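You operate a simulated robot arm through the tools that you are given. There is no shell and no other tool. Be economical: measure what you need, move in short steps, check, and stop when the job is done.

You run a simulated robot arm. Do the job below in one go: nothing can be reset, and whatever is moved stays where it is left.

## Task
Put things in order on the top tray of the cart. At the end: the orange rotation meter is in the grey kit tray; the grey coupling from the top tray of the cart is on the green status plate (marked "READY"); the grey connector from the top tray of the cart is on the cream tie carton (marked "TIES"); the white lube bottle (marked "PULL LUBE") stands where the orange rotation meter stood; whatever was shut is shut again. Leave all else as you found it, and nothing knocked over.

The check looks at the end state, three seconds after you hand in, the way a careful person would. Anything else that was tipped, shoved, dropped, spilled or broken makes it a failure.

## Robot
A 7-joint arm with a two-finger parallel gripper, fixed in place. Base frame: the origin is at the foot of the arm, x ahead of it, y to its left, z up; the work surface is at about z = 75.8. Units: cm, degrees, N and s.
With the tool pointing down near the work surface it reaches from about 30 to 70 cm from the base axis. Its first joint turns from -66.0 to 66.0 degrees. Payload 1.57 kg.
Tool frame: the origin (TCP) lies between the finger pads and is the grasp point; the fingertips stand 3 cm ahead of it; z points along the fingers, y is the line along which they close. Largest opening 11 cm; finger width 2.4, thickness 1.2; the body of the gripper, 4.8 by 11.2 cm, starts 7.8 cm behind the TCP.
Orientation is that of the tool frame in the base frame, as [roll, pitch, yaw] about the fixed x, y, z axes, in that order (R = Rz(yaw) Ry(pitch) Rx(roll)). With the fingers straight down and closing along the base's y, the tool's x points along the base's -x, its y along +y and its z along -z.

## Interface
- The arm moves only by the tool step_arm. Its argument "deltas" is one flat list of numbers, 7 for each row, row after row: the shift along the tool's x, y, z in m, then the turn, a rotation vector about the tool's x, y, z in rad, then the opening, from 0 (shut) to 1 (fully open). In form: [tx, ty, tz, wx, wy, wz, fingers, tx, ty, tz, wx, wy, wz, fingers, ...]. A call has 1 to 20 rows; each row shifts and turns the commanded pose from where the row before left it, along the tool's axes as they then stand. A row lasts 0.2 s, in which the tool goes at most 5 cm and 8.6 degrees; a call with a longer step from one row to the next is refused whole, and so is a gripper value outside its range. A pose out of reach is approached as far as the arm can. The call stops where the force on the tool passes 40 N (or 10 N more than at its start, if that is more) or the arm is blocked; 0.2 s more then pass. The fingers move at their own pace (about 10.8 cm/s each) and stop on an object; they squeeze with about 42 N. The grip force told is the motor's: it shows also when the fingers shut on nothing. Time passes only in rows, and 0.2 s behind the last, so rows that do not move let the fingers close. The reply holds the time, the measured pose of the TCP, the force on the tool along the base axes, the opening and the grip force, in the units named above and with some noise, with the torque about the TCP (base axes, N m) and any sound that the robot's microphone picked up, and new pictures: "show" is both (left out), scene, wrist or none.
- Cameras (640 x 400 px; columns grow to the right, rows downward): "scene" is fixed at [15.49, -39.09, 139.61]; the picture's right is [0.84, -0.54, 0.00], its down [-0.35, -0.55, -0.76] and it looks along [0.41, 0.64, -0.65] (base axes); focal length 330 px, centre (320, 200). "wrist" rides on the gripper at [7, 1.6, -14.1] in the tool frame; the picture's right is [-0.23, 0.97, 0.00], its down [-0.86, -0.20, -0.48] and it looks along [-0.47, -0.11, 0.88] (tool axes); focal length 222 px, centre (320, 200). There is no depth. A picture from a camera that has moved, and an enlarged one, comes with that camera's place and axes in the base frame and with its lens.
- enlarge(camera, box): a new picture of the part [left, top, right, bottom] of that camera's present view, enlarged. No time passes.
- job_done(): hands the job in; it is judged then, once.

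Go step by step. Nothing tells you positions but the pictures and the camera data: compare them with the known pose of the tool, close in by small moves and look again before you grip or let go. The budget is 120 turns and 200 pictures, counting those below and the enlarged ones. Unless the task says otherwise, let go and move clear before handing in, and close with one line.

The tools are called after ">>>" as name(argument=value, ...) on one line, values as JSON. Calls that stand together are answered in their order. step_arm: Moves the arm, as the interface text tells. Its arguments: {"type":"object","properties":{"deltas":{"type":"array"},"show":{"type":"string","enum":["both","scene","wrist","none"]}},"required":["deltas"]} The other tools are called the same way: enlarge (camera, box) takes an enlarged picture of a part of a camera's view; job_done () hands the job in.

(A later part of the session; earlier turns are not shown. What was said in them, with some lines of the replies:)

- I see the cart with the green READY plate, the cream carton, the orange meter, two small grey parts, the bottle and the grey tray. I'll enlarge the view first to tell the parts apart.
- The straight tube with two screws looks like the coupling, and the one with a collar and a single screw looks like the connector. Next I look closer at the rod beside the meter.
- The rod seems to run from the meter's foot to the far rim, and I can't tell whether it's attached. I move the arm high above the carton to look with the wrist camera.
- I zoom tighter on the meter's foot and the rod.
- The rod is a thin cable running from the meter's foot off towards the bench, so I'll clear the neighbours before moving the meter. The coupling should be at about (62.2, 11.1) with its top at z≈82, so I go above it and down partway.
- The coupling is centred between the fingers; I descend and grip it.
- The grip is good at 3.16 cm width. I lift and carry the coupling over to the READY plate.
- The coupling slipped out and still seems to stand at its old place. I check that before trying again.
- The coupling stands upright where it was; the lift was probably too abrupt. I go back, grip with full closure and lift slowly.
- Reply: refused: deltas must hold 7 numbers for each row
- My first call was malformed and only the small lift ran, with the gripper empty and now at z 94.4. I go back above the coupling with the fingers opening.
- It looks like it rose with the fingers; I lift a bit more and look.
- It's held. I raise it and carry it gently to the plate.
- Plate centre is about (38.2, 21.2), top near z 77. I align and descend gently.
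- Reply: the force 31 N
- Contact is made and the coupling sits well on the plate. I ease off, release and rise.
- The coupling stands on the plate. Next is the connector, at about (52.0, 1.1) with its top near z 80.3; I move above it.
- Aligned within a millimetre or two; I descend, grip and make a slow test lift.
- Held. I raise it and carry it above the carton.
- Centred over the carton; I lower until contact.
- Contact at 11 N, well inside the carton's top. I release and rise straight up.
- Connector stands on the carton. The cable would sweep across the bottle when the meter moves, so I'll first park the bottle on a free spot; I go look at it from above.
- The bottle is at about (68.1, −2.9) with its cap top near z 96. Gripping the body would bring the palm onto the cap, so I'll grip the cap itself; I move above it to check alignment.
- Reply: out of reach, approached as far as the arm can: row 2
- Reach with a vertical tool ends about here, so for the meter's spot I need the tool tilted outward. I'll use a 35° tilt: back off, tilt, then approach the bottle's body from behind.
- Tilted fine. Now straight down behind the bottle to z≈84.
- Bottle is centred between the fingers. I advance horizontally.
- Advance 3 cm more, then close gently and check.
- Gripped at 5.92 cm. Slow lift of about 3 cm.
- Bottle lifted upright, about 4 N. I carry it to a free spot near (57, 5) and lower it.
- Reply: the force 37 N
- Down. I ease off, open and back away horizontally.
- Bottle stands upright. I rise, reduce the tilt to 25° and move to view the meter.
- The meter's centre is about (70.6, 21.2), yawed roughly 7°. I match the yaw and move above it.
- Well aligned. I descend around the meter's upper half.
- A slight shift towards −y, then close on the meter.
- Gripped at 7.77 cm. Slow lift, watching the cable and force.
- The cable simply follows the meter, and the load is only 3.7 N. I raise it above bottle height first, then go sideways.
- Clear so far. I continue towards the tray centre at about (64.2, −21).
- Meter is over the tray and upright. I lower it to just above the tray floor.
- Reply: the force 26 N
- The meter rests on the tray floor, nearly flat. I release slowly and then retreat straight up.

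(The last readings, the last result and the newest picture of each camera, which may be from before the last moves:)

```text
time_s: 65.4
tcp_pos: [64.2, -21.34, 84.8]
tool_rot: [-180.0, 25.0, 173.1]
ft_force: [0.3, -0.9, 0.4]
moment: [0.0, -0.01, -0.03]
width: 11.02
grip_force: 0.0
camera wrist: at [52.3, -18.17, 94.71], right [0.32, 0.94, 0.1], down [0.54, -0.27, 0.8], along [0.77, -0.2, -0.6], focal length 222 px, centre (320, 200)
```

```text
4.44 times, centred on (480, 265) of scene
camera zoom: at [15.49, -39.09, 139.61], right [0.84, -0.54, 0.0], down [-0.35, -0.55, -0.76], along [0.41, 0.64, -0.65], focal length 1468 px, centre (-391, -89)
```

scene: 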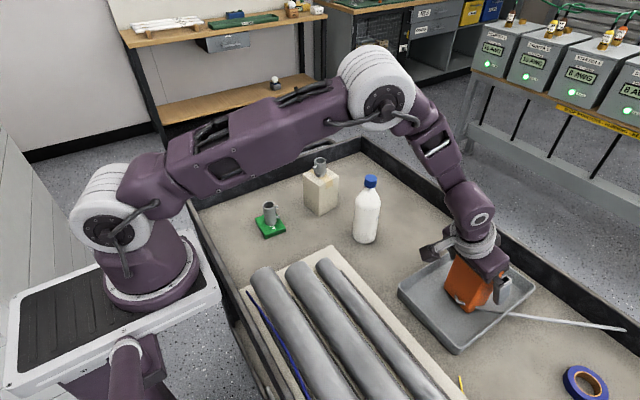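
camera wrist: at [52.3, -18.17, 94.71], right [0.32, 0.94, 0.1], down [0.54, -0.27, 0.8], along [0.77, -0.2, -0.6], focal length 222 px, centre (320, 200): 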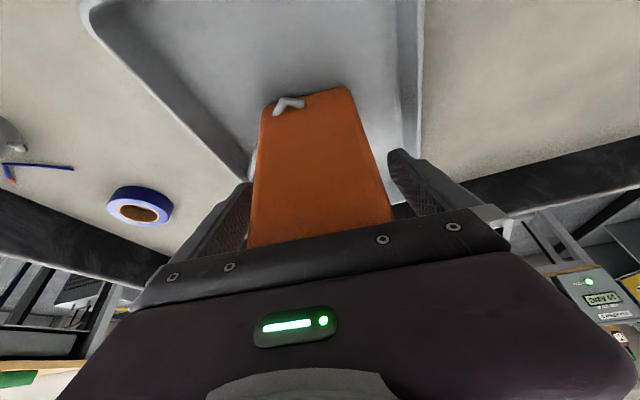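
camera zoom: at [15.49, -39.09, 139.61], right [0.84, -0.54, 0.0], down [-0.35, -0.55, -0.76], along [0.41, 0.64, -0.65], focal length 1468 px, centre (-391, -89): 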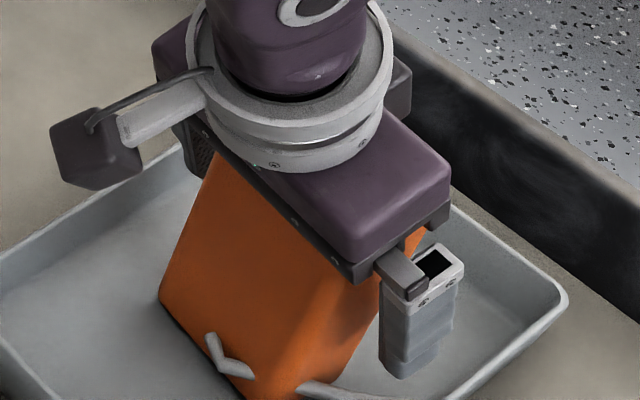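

Released. Straight up to clear it.

>>> step_arm(deltas=[-0.0042, 0, -0.0091, 0, 0, 0, 1, -0.0127, 0, -0.0272, 0, 0, 0, 1, -0.0127, 0, -0.0272, 0, 0, 0, 1, -0.0127, 0, -0.0272, 0, 0, 0, 1, -0.0127, 0, -0.0272, 0, 0, 0, 1, -0.0127, 0, -0.0272, 0, 0, 0, 1])

>>> enlarge(camera="scene", box=[380, 200, 640, 370])

```text
time_s: 66.8
tcp_pos: [64.2, -21.3, 100.79]
tool_rot: [180.0, 25.0, 173.1]
ft_force: [0.8, 0.3, -1.0]
moment: [-0.02, -0.01, -0.03]
width: 11.02
grip_force: 0.1
camera wrist: at [52.32, -18.27, 110.73], right [0.32, 0.94, 0.1], down [0.54, -0.27, 0.79], along [0.77, -0.2, -0.6], focal length 222 px, centre (320, 200)
```

scene: 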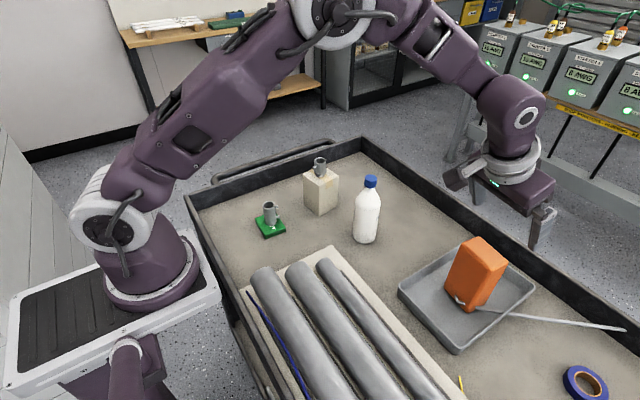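
wrist: 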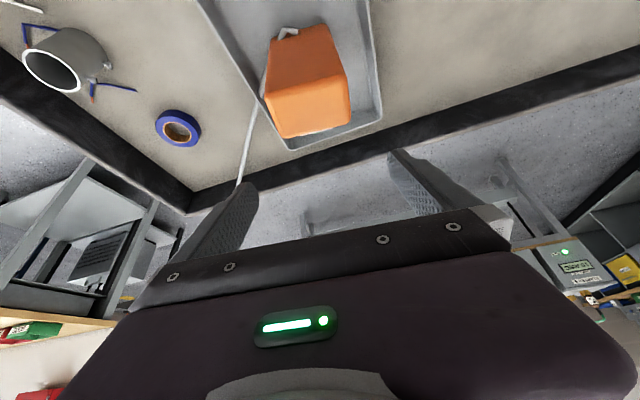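

```text
2.35 times, centred on (510, 285) of scene
camera zoom: at [15.49, -39.09, 139.61], right [0.84, -0.54, 0.0], down [-0.35, -0.55, -0.76], along [0.41, 0.64, -0.65], focal length 777 px, centre (-127, 0)
```

zoom: 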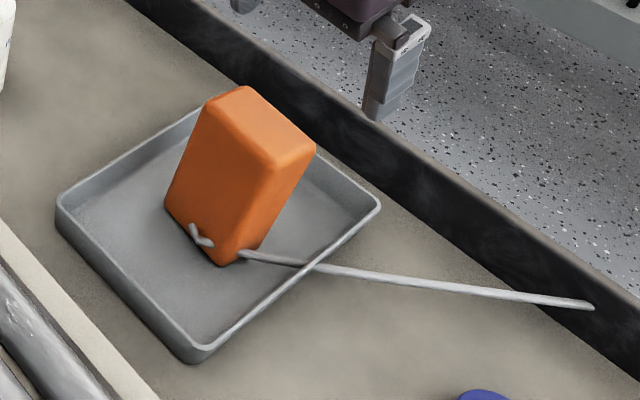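

The meter stands in the tray. Now back for the bottle at about (57.7, 5): I restore heading and tilt, and come in behind it as before.

>>> step_arm(deltas=[0, 0, 0, -0.0516, 0, -0.1106, 0.8, 0, 0, 0, 0, -0.0873, 0, 0.8, 0, 0, 0, 0, -0.0873, 0, 0.8, 0.0161, 0.033, -0.0113, 0, 0, 0, 0.8, 0.0161, 0.033, -0.0113, 0, 0, 0, 0.8, 0.0161, 0.033, -0.0113, 0, 0, 0, 0.8, 0.0161, 0.033, -0.0113, 0, 0, 0, 0.8, 0.0161, 0.033, -0.0113, 0, 0, 0, 0.8, 0.0161, 0.033, -0.0113, 0, 0, 0, 0.8, 0.0161, 0.033, -0.0113, 0, 0, 0, 0.8, 0.0161, 0.033, -0.0113, 0, 0, 0, 0.8])

```text
time_s: 69.2
tcp_pos: [48.6, 5.11, 101.08]
tool_rot: [180.0, 35.0, 179.9]
ft_force: [0.4, -0.3, 0.0]
moment: [0.0, 0.03, -0.02]
width: 8.79
grip_force: 0.1
camera wrist: at [34.77, 6.81, 108.61], right [0.19, 0.97, 0.13], down [0.43, -0.2, 0.88], along [0.89, -0.11, -0.45], focal length 222 px, centre (320, 200)
```

scene: 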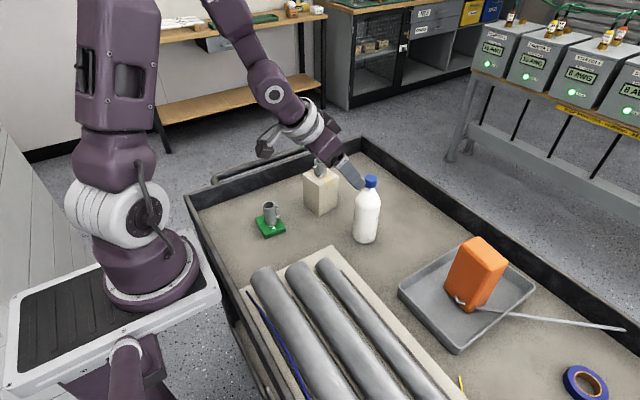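
wrist: 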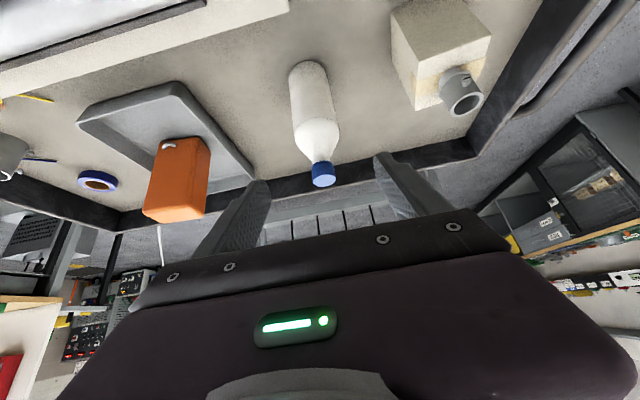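

Down, then forward around the bottle.

>>> step_arm(deltas=[0.0197, 0, 0.0282, 0, 0, 0, 0.8, 0.0197, 0, 0.0282, 0, 0, 0, 0.8, 0.0197, 0, 0.0282, 0, 0, 0, 0.8, 0.0197, 0, 0.0282, 0, 0, 0, 0.8, 0.0197, 0, 0.0282, 0, 0, 0, 0.8, -0.0235, 0, 0.0165, 0, 0, 0, 0.8, -0.0235, 0, 0.0165, 0, 0, 0, 0.8])

```text
time_s: 70.8
tcp_pos: [54.16, 5.07, 83.61]
tool_rot: [180.0, 35.0, -179.9]
ft_force: [-0.1, -0.3, -0.5]
moment: [0.02, -0.02, -0.02]
width: 8.8
grip_force: 0.0
camera wrist: at [40.45, 6.72, 91.25], right [0.19, 0.97, 0.13], down [0.43, -0.2, 0.88], along [0.89, -0.11, -0.45], focal length 222 px, centre (320, 200)
```

scene: 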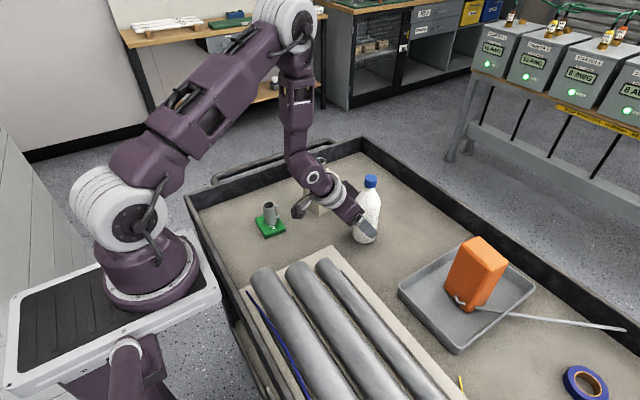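
wrist: 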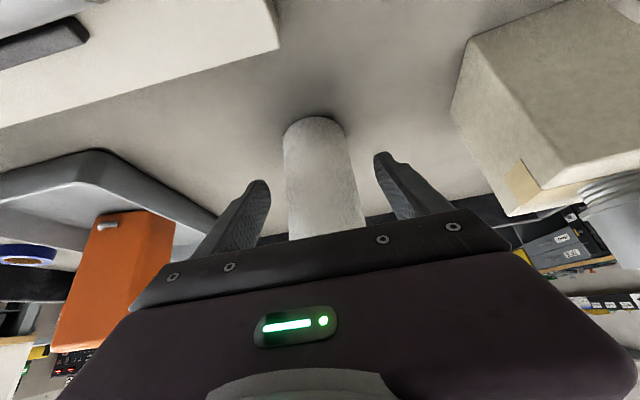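

Advance 3.2 cm, grip and lift slowly.

>>> step_arm(deltas=[-0.0131, 0, 0.0092, 0, 0, 0, 0.8, -0.0131, 0, 0.0092, 0, 0, 0, 0.8, 0, 0, 0, 0, 0, 0, 0.65, 0, 0, 0, 0, 0, 0, 0.5, 0, 0, 0, 0, 0, 0, 0.3, 0, 0, 0, 0, 0, 0, 0, 0, 0, 0, 0, 0, 0, 0, 0, 0, 0, 0, 0, 0, 0, -0.0011, 0, -0.0016, 0, 0, 0, 0, -0.0029, 0, -0.0041, 0, 0, 0, 0, -0.0057, 0, -0.0082, 0, 0, 0, 0, -0.0075, 0, -0.0107, 0, 0, 0, 0])

>>> enlarge(camera="scene", box=[320, 150, 420, 250])

```text
time_s: 73.4
tcp_pos: [57.37, 5.11, 86.58]
tool_rot: [-179.9, 35.0, -179.9]
ft_force: [-0.4, 0.1, -5.7]
moment: [-0.02, -0.03, -0.02]
width: 5.85
grip_force: 41.9
camera wrist: at [43.76, 6.74, 94.2], right [0.19, 0.97, 0.13], down [0.43, -0.2, 0.88], along [0.89, -0.11, -0.45], focal length 222 px, centre (320, 200)
```

scene: 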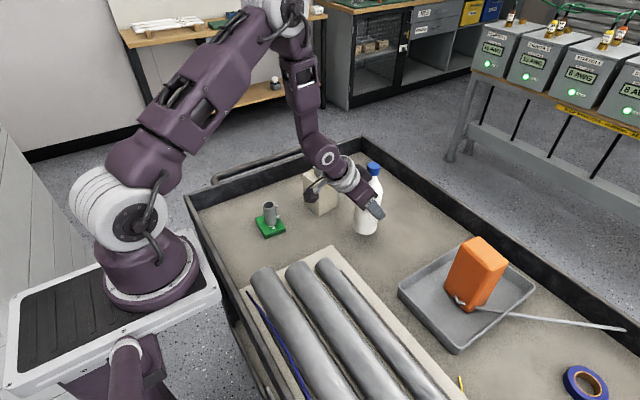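
wrist: 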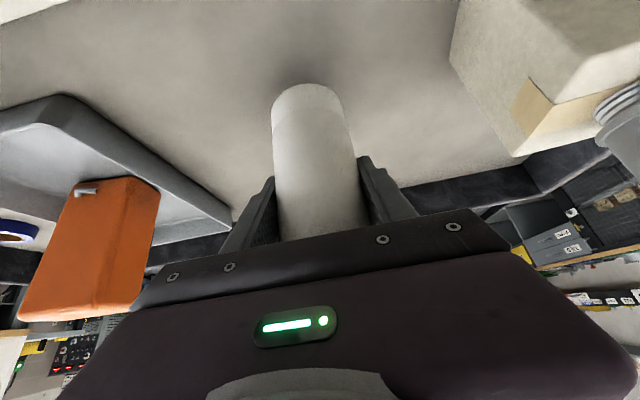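

```text
4.00 times, centred on (370, 200) of scene
camera zoom: at [15.5, -39.09, 139.61], right [0.84, -0.54, 0.0], down [-0.35, -0.55, -0.76], along [0.41, 0.64, -0.65], focal length 1321 px, centre (120, 200)
```

zoom: 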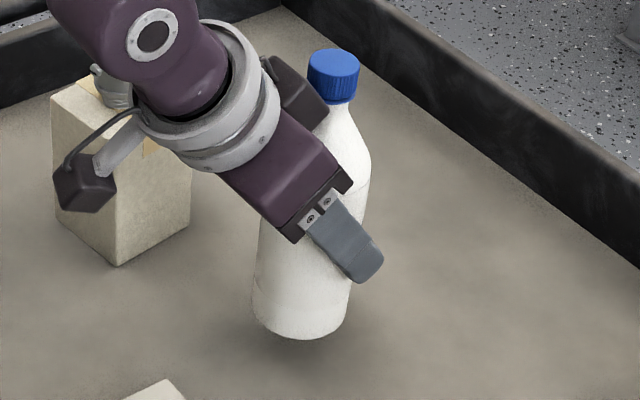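

Held upright. I move outward first, then yaw 40° so the hand will come in clear of the carton.

>>> step_arm(deltas=[-0.0074, 0, 0.0052, 0, 0, 0, 0, -0.0147, 0, 0.0103, 0, 0, 0, 0, -0.0147, 0, 0.0103, 0, 0, 0, 0, -0.0147, 0, 0.0103, 0, 0, 0, 0, -0.0147, 0, 0.0103, 0, 0, 0, 0, -0.0074, 0, 0.0052, 0, 0, 0, 0, 0, 0, 0, -0.0574, 0, -0.0819, 0, 0, 0, 0, -0.0574, 0, -0.0819, 0, 0, 0, 0, -0.0574, 0, -0.0819, 0, 0, 0, 0, -0.0574, 0, -0.0819, 0, 0, 0, 0, -0.0574, 0, -0.0819, 0, 0, 0, 0, -0.0574, 0, -0.0819, 0, 0, 0, 0, -0.0574, 0, -0.0819, 0])

```text
time_s: 76.2
tcp_pos: [66.43, 5.12, 86.67]
tool_rot: [180.0, 34.9, -139.7]
ft_force: [0.3, 0.0, -4.6]
moment: [-0.02, 0.01, -0.02]
width: 5.86
grip_force: 42.0
camera wrist: at [54.88, -2.49, 94.25], right [-0.49, 0.86, 0.13], down [0.45, 0.12, 0.88], along [0.75, 0.49, -0.45], focal length 222 px, centre (320, 200)
```

scene: 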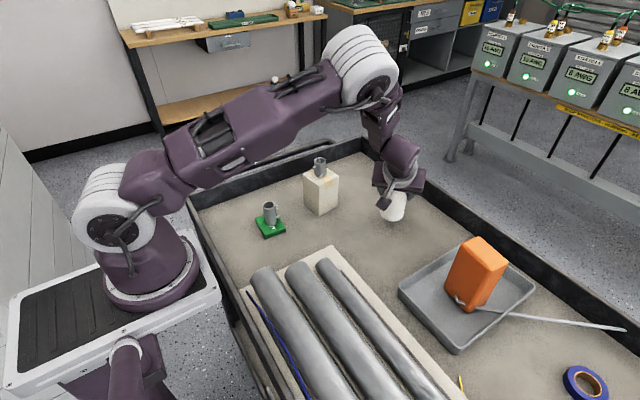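
wrist: 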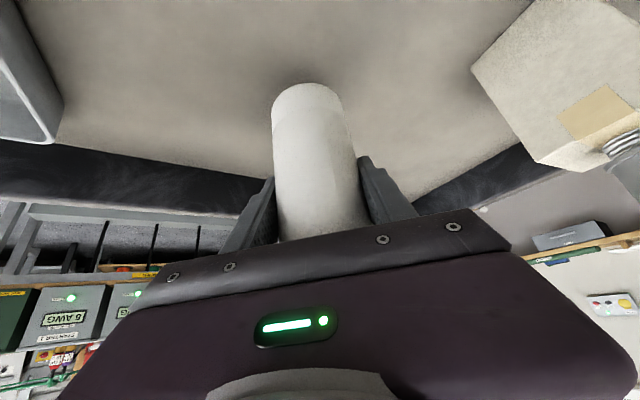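

Now carry it to the meter's former spot, centre about (70.5, 21.1).

>>> step_arm(deltas=[-0.0059, 0.0053, 0.00415, 0, 0, 0, 0, -0.0118, 0.01066, 0.0083, 0, 0, 0, 0, -0.0118, 0.01066, 0.0083, 0, 0, 0, 0, -0.0118, 0.01066, 0.0083, 0, 0, 0, 0, -0.0118, 0.01066, 0.0083, 0, 0, 0, 0, -0.0118, 0.01066, 0.0083, 0, 0, 0, 0, -0.0118, 0.01066, 0.0083, 0, 0, 0, 0, -0.0118, 0.01066, 0.0083, 0, 0, 0, 0, -0.0118, 0.01066, 0.0083, 0, 0, 0, 0, -0.0059, 0.0053, 0.00415, 0, 0, 0, 0])

>>> enlarge(camera="scene", box=[290, 120, 430, 230])

```text
time_s: 78.4
tcp_pos: [70.08, 21.02, 86.57]
tool_rot: [179.9, 35.0, -139.9]
ft_force: [0.0, -0.6, -5.0]
moment: [0.0, -0.02, 0.02]
width: 5.85
grip_force: 41.7
camera wrist: at [58.56, 13.38, 94.13], right [-0.49, 0.86, 0.13], down [0.46, 0.12, 0.88], along [0.75, 0.49, -0.45], focal length 222 px, centre (320, 200)
```

scene: 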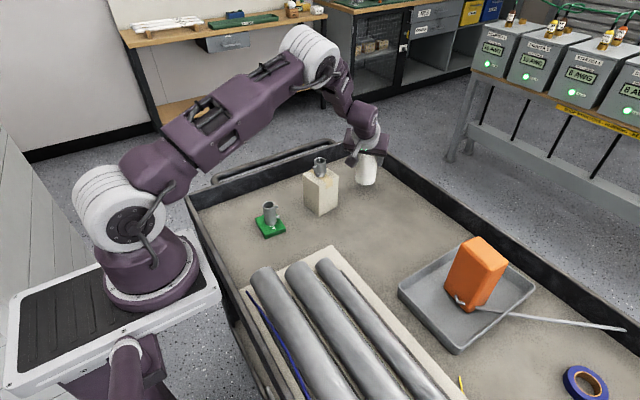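
wrist: 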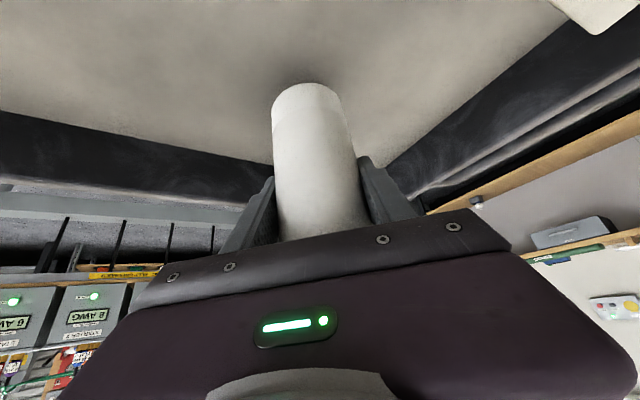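

```text
3.64 times, centred on (360, 175) of scene
camera zoom: at [15.5, -39.09, 139.61], right [0.84, -0.54, 0.0], down [-0.35, -0.55, -0.76], along [0.41, 0.64, -0.65], focal length 1201 px, centre (174, 291)
```

zoom: 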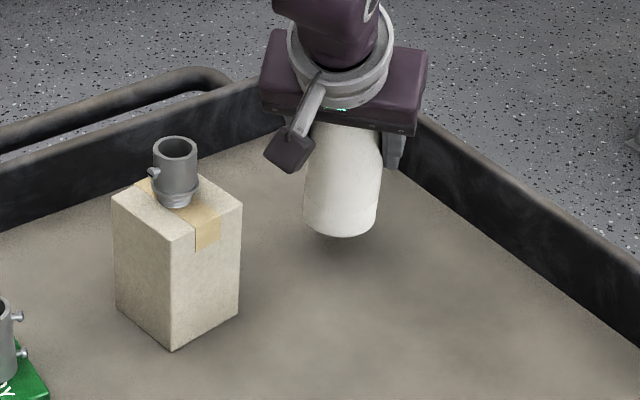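

On the spot. I lower it.

>>> step_arm(deltas=[0.0057, 0, 0.0082, 0, 0, 0, 0, 0.0057, 0, 0.0082, 0, 0, 0, 0, 0.0029, 0, 0.0041, 0, 0, 0, 0, 0.0014, 0, 0.002, 0, 0, 0, 0], show="none")

```text
time_s: 79.4
tcp_pos: [70.08, 20.86, 83.84]
tool_rot: [180.0, 34.9, -140.0]
ft_force: [-0.1, 0.1, -5.7]
moment: [0.01, -0.01, 0.0]
width: 5.85
grip_force: 42.1
```

>>> step_arm(deltas=[0.0009, 0, 0.0012, 0, 0, 0, 0, 0.0006, 0, 0.0008, 0, 0, 0, 0], show="none")

```text
time_s: 80.0
tcp_pos: [70.14, 20.85, 83.68]
tool_rot: [-179.9, 35.0, -139.9]
ft_force: [-1.1, 0.2, -1.6]
moment: [0.06, 0.04, 0.02]
width: 5.84
grip_force: 41.9
```

>>> step_arm(deltas=[0.0004, 0, 0.0006, 0, 0, 0, 0, 0, 0, 0, 0, 0, 0, 0.55, 0, 0, 0, 0, 0, 0, 0.65, 0, 0, 0, 0, 0, 0, 0.75, 0, 0, 0, 0, 0, 0, 0.75, 0.0131, 0, -0.0092, 0, 0, 0, 0.75, 0.0213, 0, -0.0149, 0, 0, 0, 0.75, 0.0213, 0, -0.0149, 0, 0, 0, 0.75])

>>> enlarge(camera="scene", box=[290, 120, 430, 230])

```text
time_s: 81.8
tcp_pos: [65.1, 16.51, 83.66]
tool_rot: [-180.0, 35.1, -139.8]
ft_force: [0.0, -0.6, -0.3]
moment: [0.01, 0.01, -0.01]
width: 8.23
grip_force: 0.0
camera wrist: at [53.39, 8.85, 91.23], right [-0.49, 0.86, 0.13], down [0.45, 0.12, 0.88], along [0.75, 0.49, -0.45], focal length 222 px, centre (320, 200)
```

scene: 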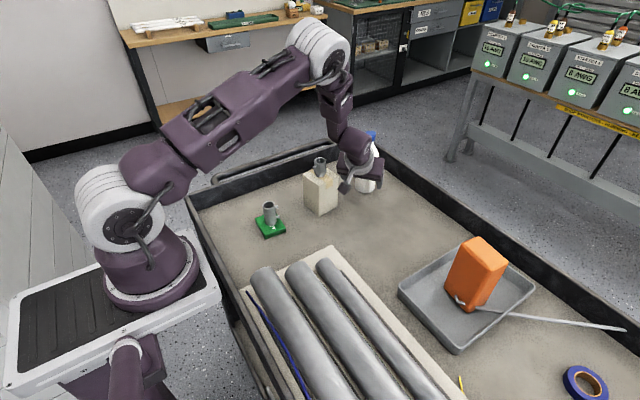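
wrist: 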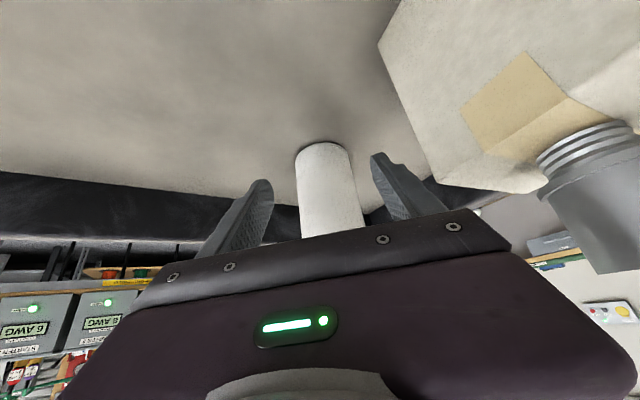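

```text
3.64 times, centred on (360, 175) of scene
camera zoom: at [15.49, -39.09, 139.61], right [0.84, -0.54, 0.0], down [-0.35, -0.55, -0.76], along [0.41, 0.64, -0.65], focal length 1201 px, centre (174, 291)
```

zoom: 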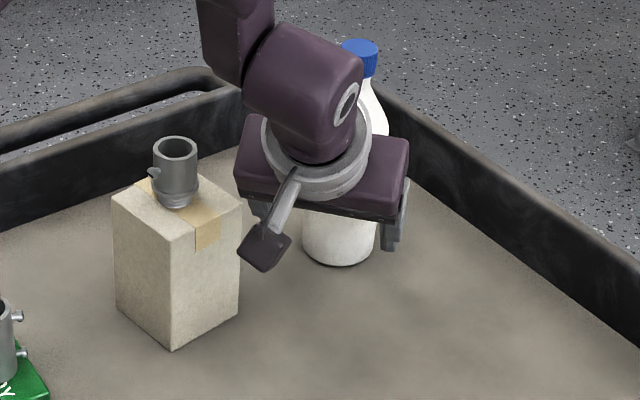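

Bottle stands at the spot. I slide away from both it and the carton, then rise.

>>> step_arm(deltas=[0.0164, -0.03, -0.0115, 0, 0, 0, 0.75, 0, -0.03, 0, 0, 0, 0, 0.75, -0.0172, -0.02, -0.0246, 0, 0, 0, 0.75, -0.0172, -0.02, -0.0246, 0, 0, 0, 0.75, -0.0172, -0.02, -0.0246, 0, 0, 0, 0.75, -0.0172, -0.02, -0.0246, 0, 0, 0, 0.75, -0.0172, 0, -0.0246, 0, 0, 0, 0.75, 0.025, 0, -0.02, 0, 0, 0, 0.75, 0.025, 0, -0.02, 0, 0, 0, 0.75])

>>> enlarge(camera="scene", box=[240, 120, 430, 260])

>>> enlarge(camera="scene", box=[380, 200, 640, 400])

```text
time_s: 83.8
tcp_pos: [67.37, 0.39, 98.99]
tool_rot: [179.8, 35.0, -139.9]
ft_force: [0.3, 0.4, -0.3]
moment: [-0.02, -0.04, -0.06]
width: 8.27
grip_force: 0.1
camera wrist: at [55.91, -7.22, 106.61], right [-0.49, 0.86, 0.13], down [0.45, 0.12, 0.88], along [0.75, 0.49, -0.45], focal length 222 px, centre (320, 200)
```

scene: 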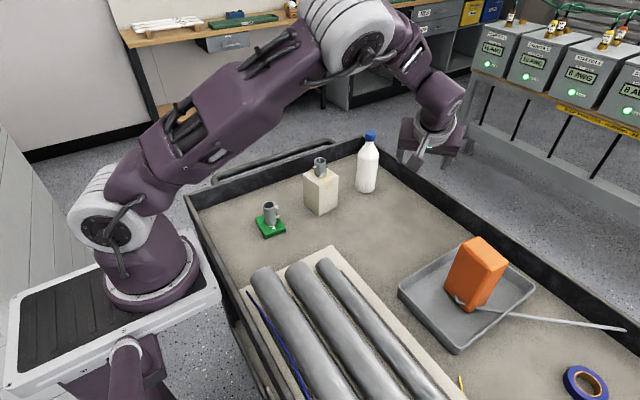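
wrist: 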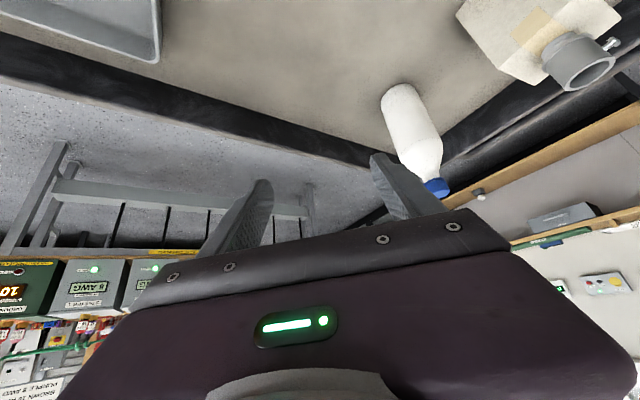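

```text
2.86 times, centred on (335, 190) of scene
camera zoom: at [15.49, -39.09, 139.61], right [0.84, -0.54, 0.0], down [-0.35, -0.55, -0.76], along [0.41, 0.64, -0.65], focal length 943 px, centre (277, 229)
```

zoom: 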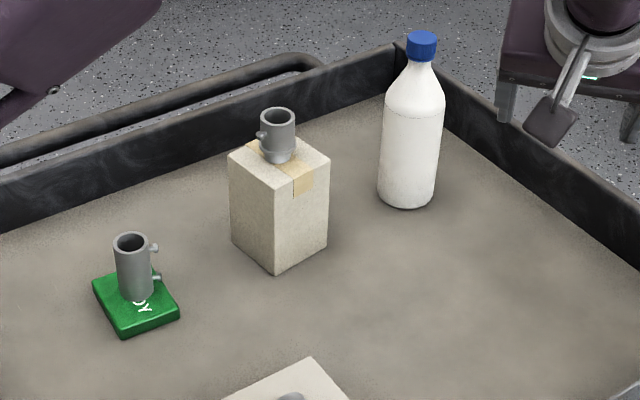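

```text
2.00 times, centred on (510, 300) of scene
camera zoom: at [15.49, -39.09, 139.61], right [0.84, -0.54, 0.0], down [-0.35, -0.55, -0.76], along [0.41, 0.64, -0.65], focal length 660 px, centre (-60, 0)
```

zoom: 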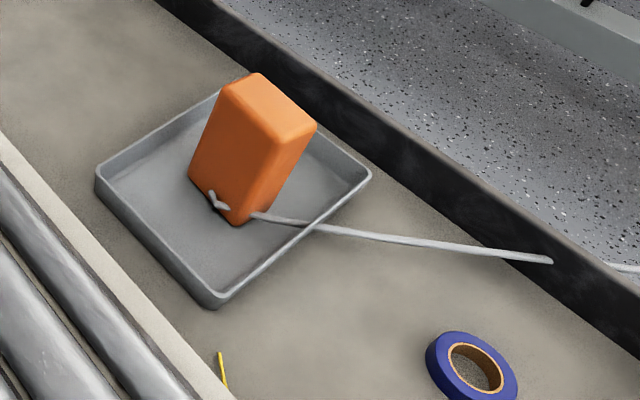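

Everything looks as it should: the coupling is on READY, the connector on TIES, the meter upright in the grey tray, and the bottle where the meter stood. Nothing shut was opened and the arm is clear, so I hand in.

>>> job_done()

```text
The job is handed in.
```

The job is handed in: the orange meter stands in the grey tray, the coupling is on READY, the connector is on TIES, and the lube bottle stands where the meter was. Nothing was knocked over and nothing shut was opened; the meter's cable moved with it and now hangs over the tray's edge.
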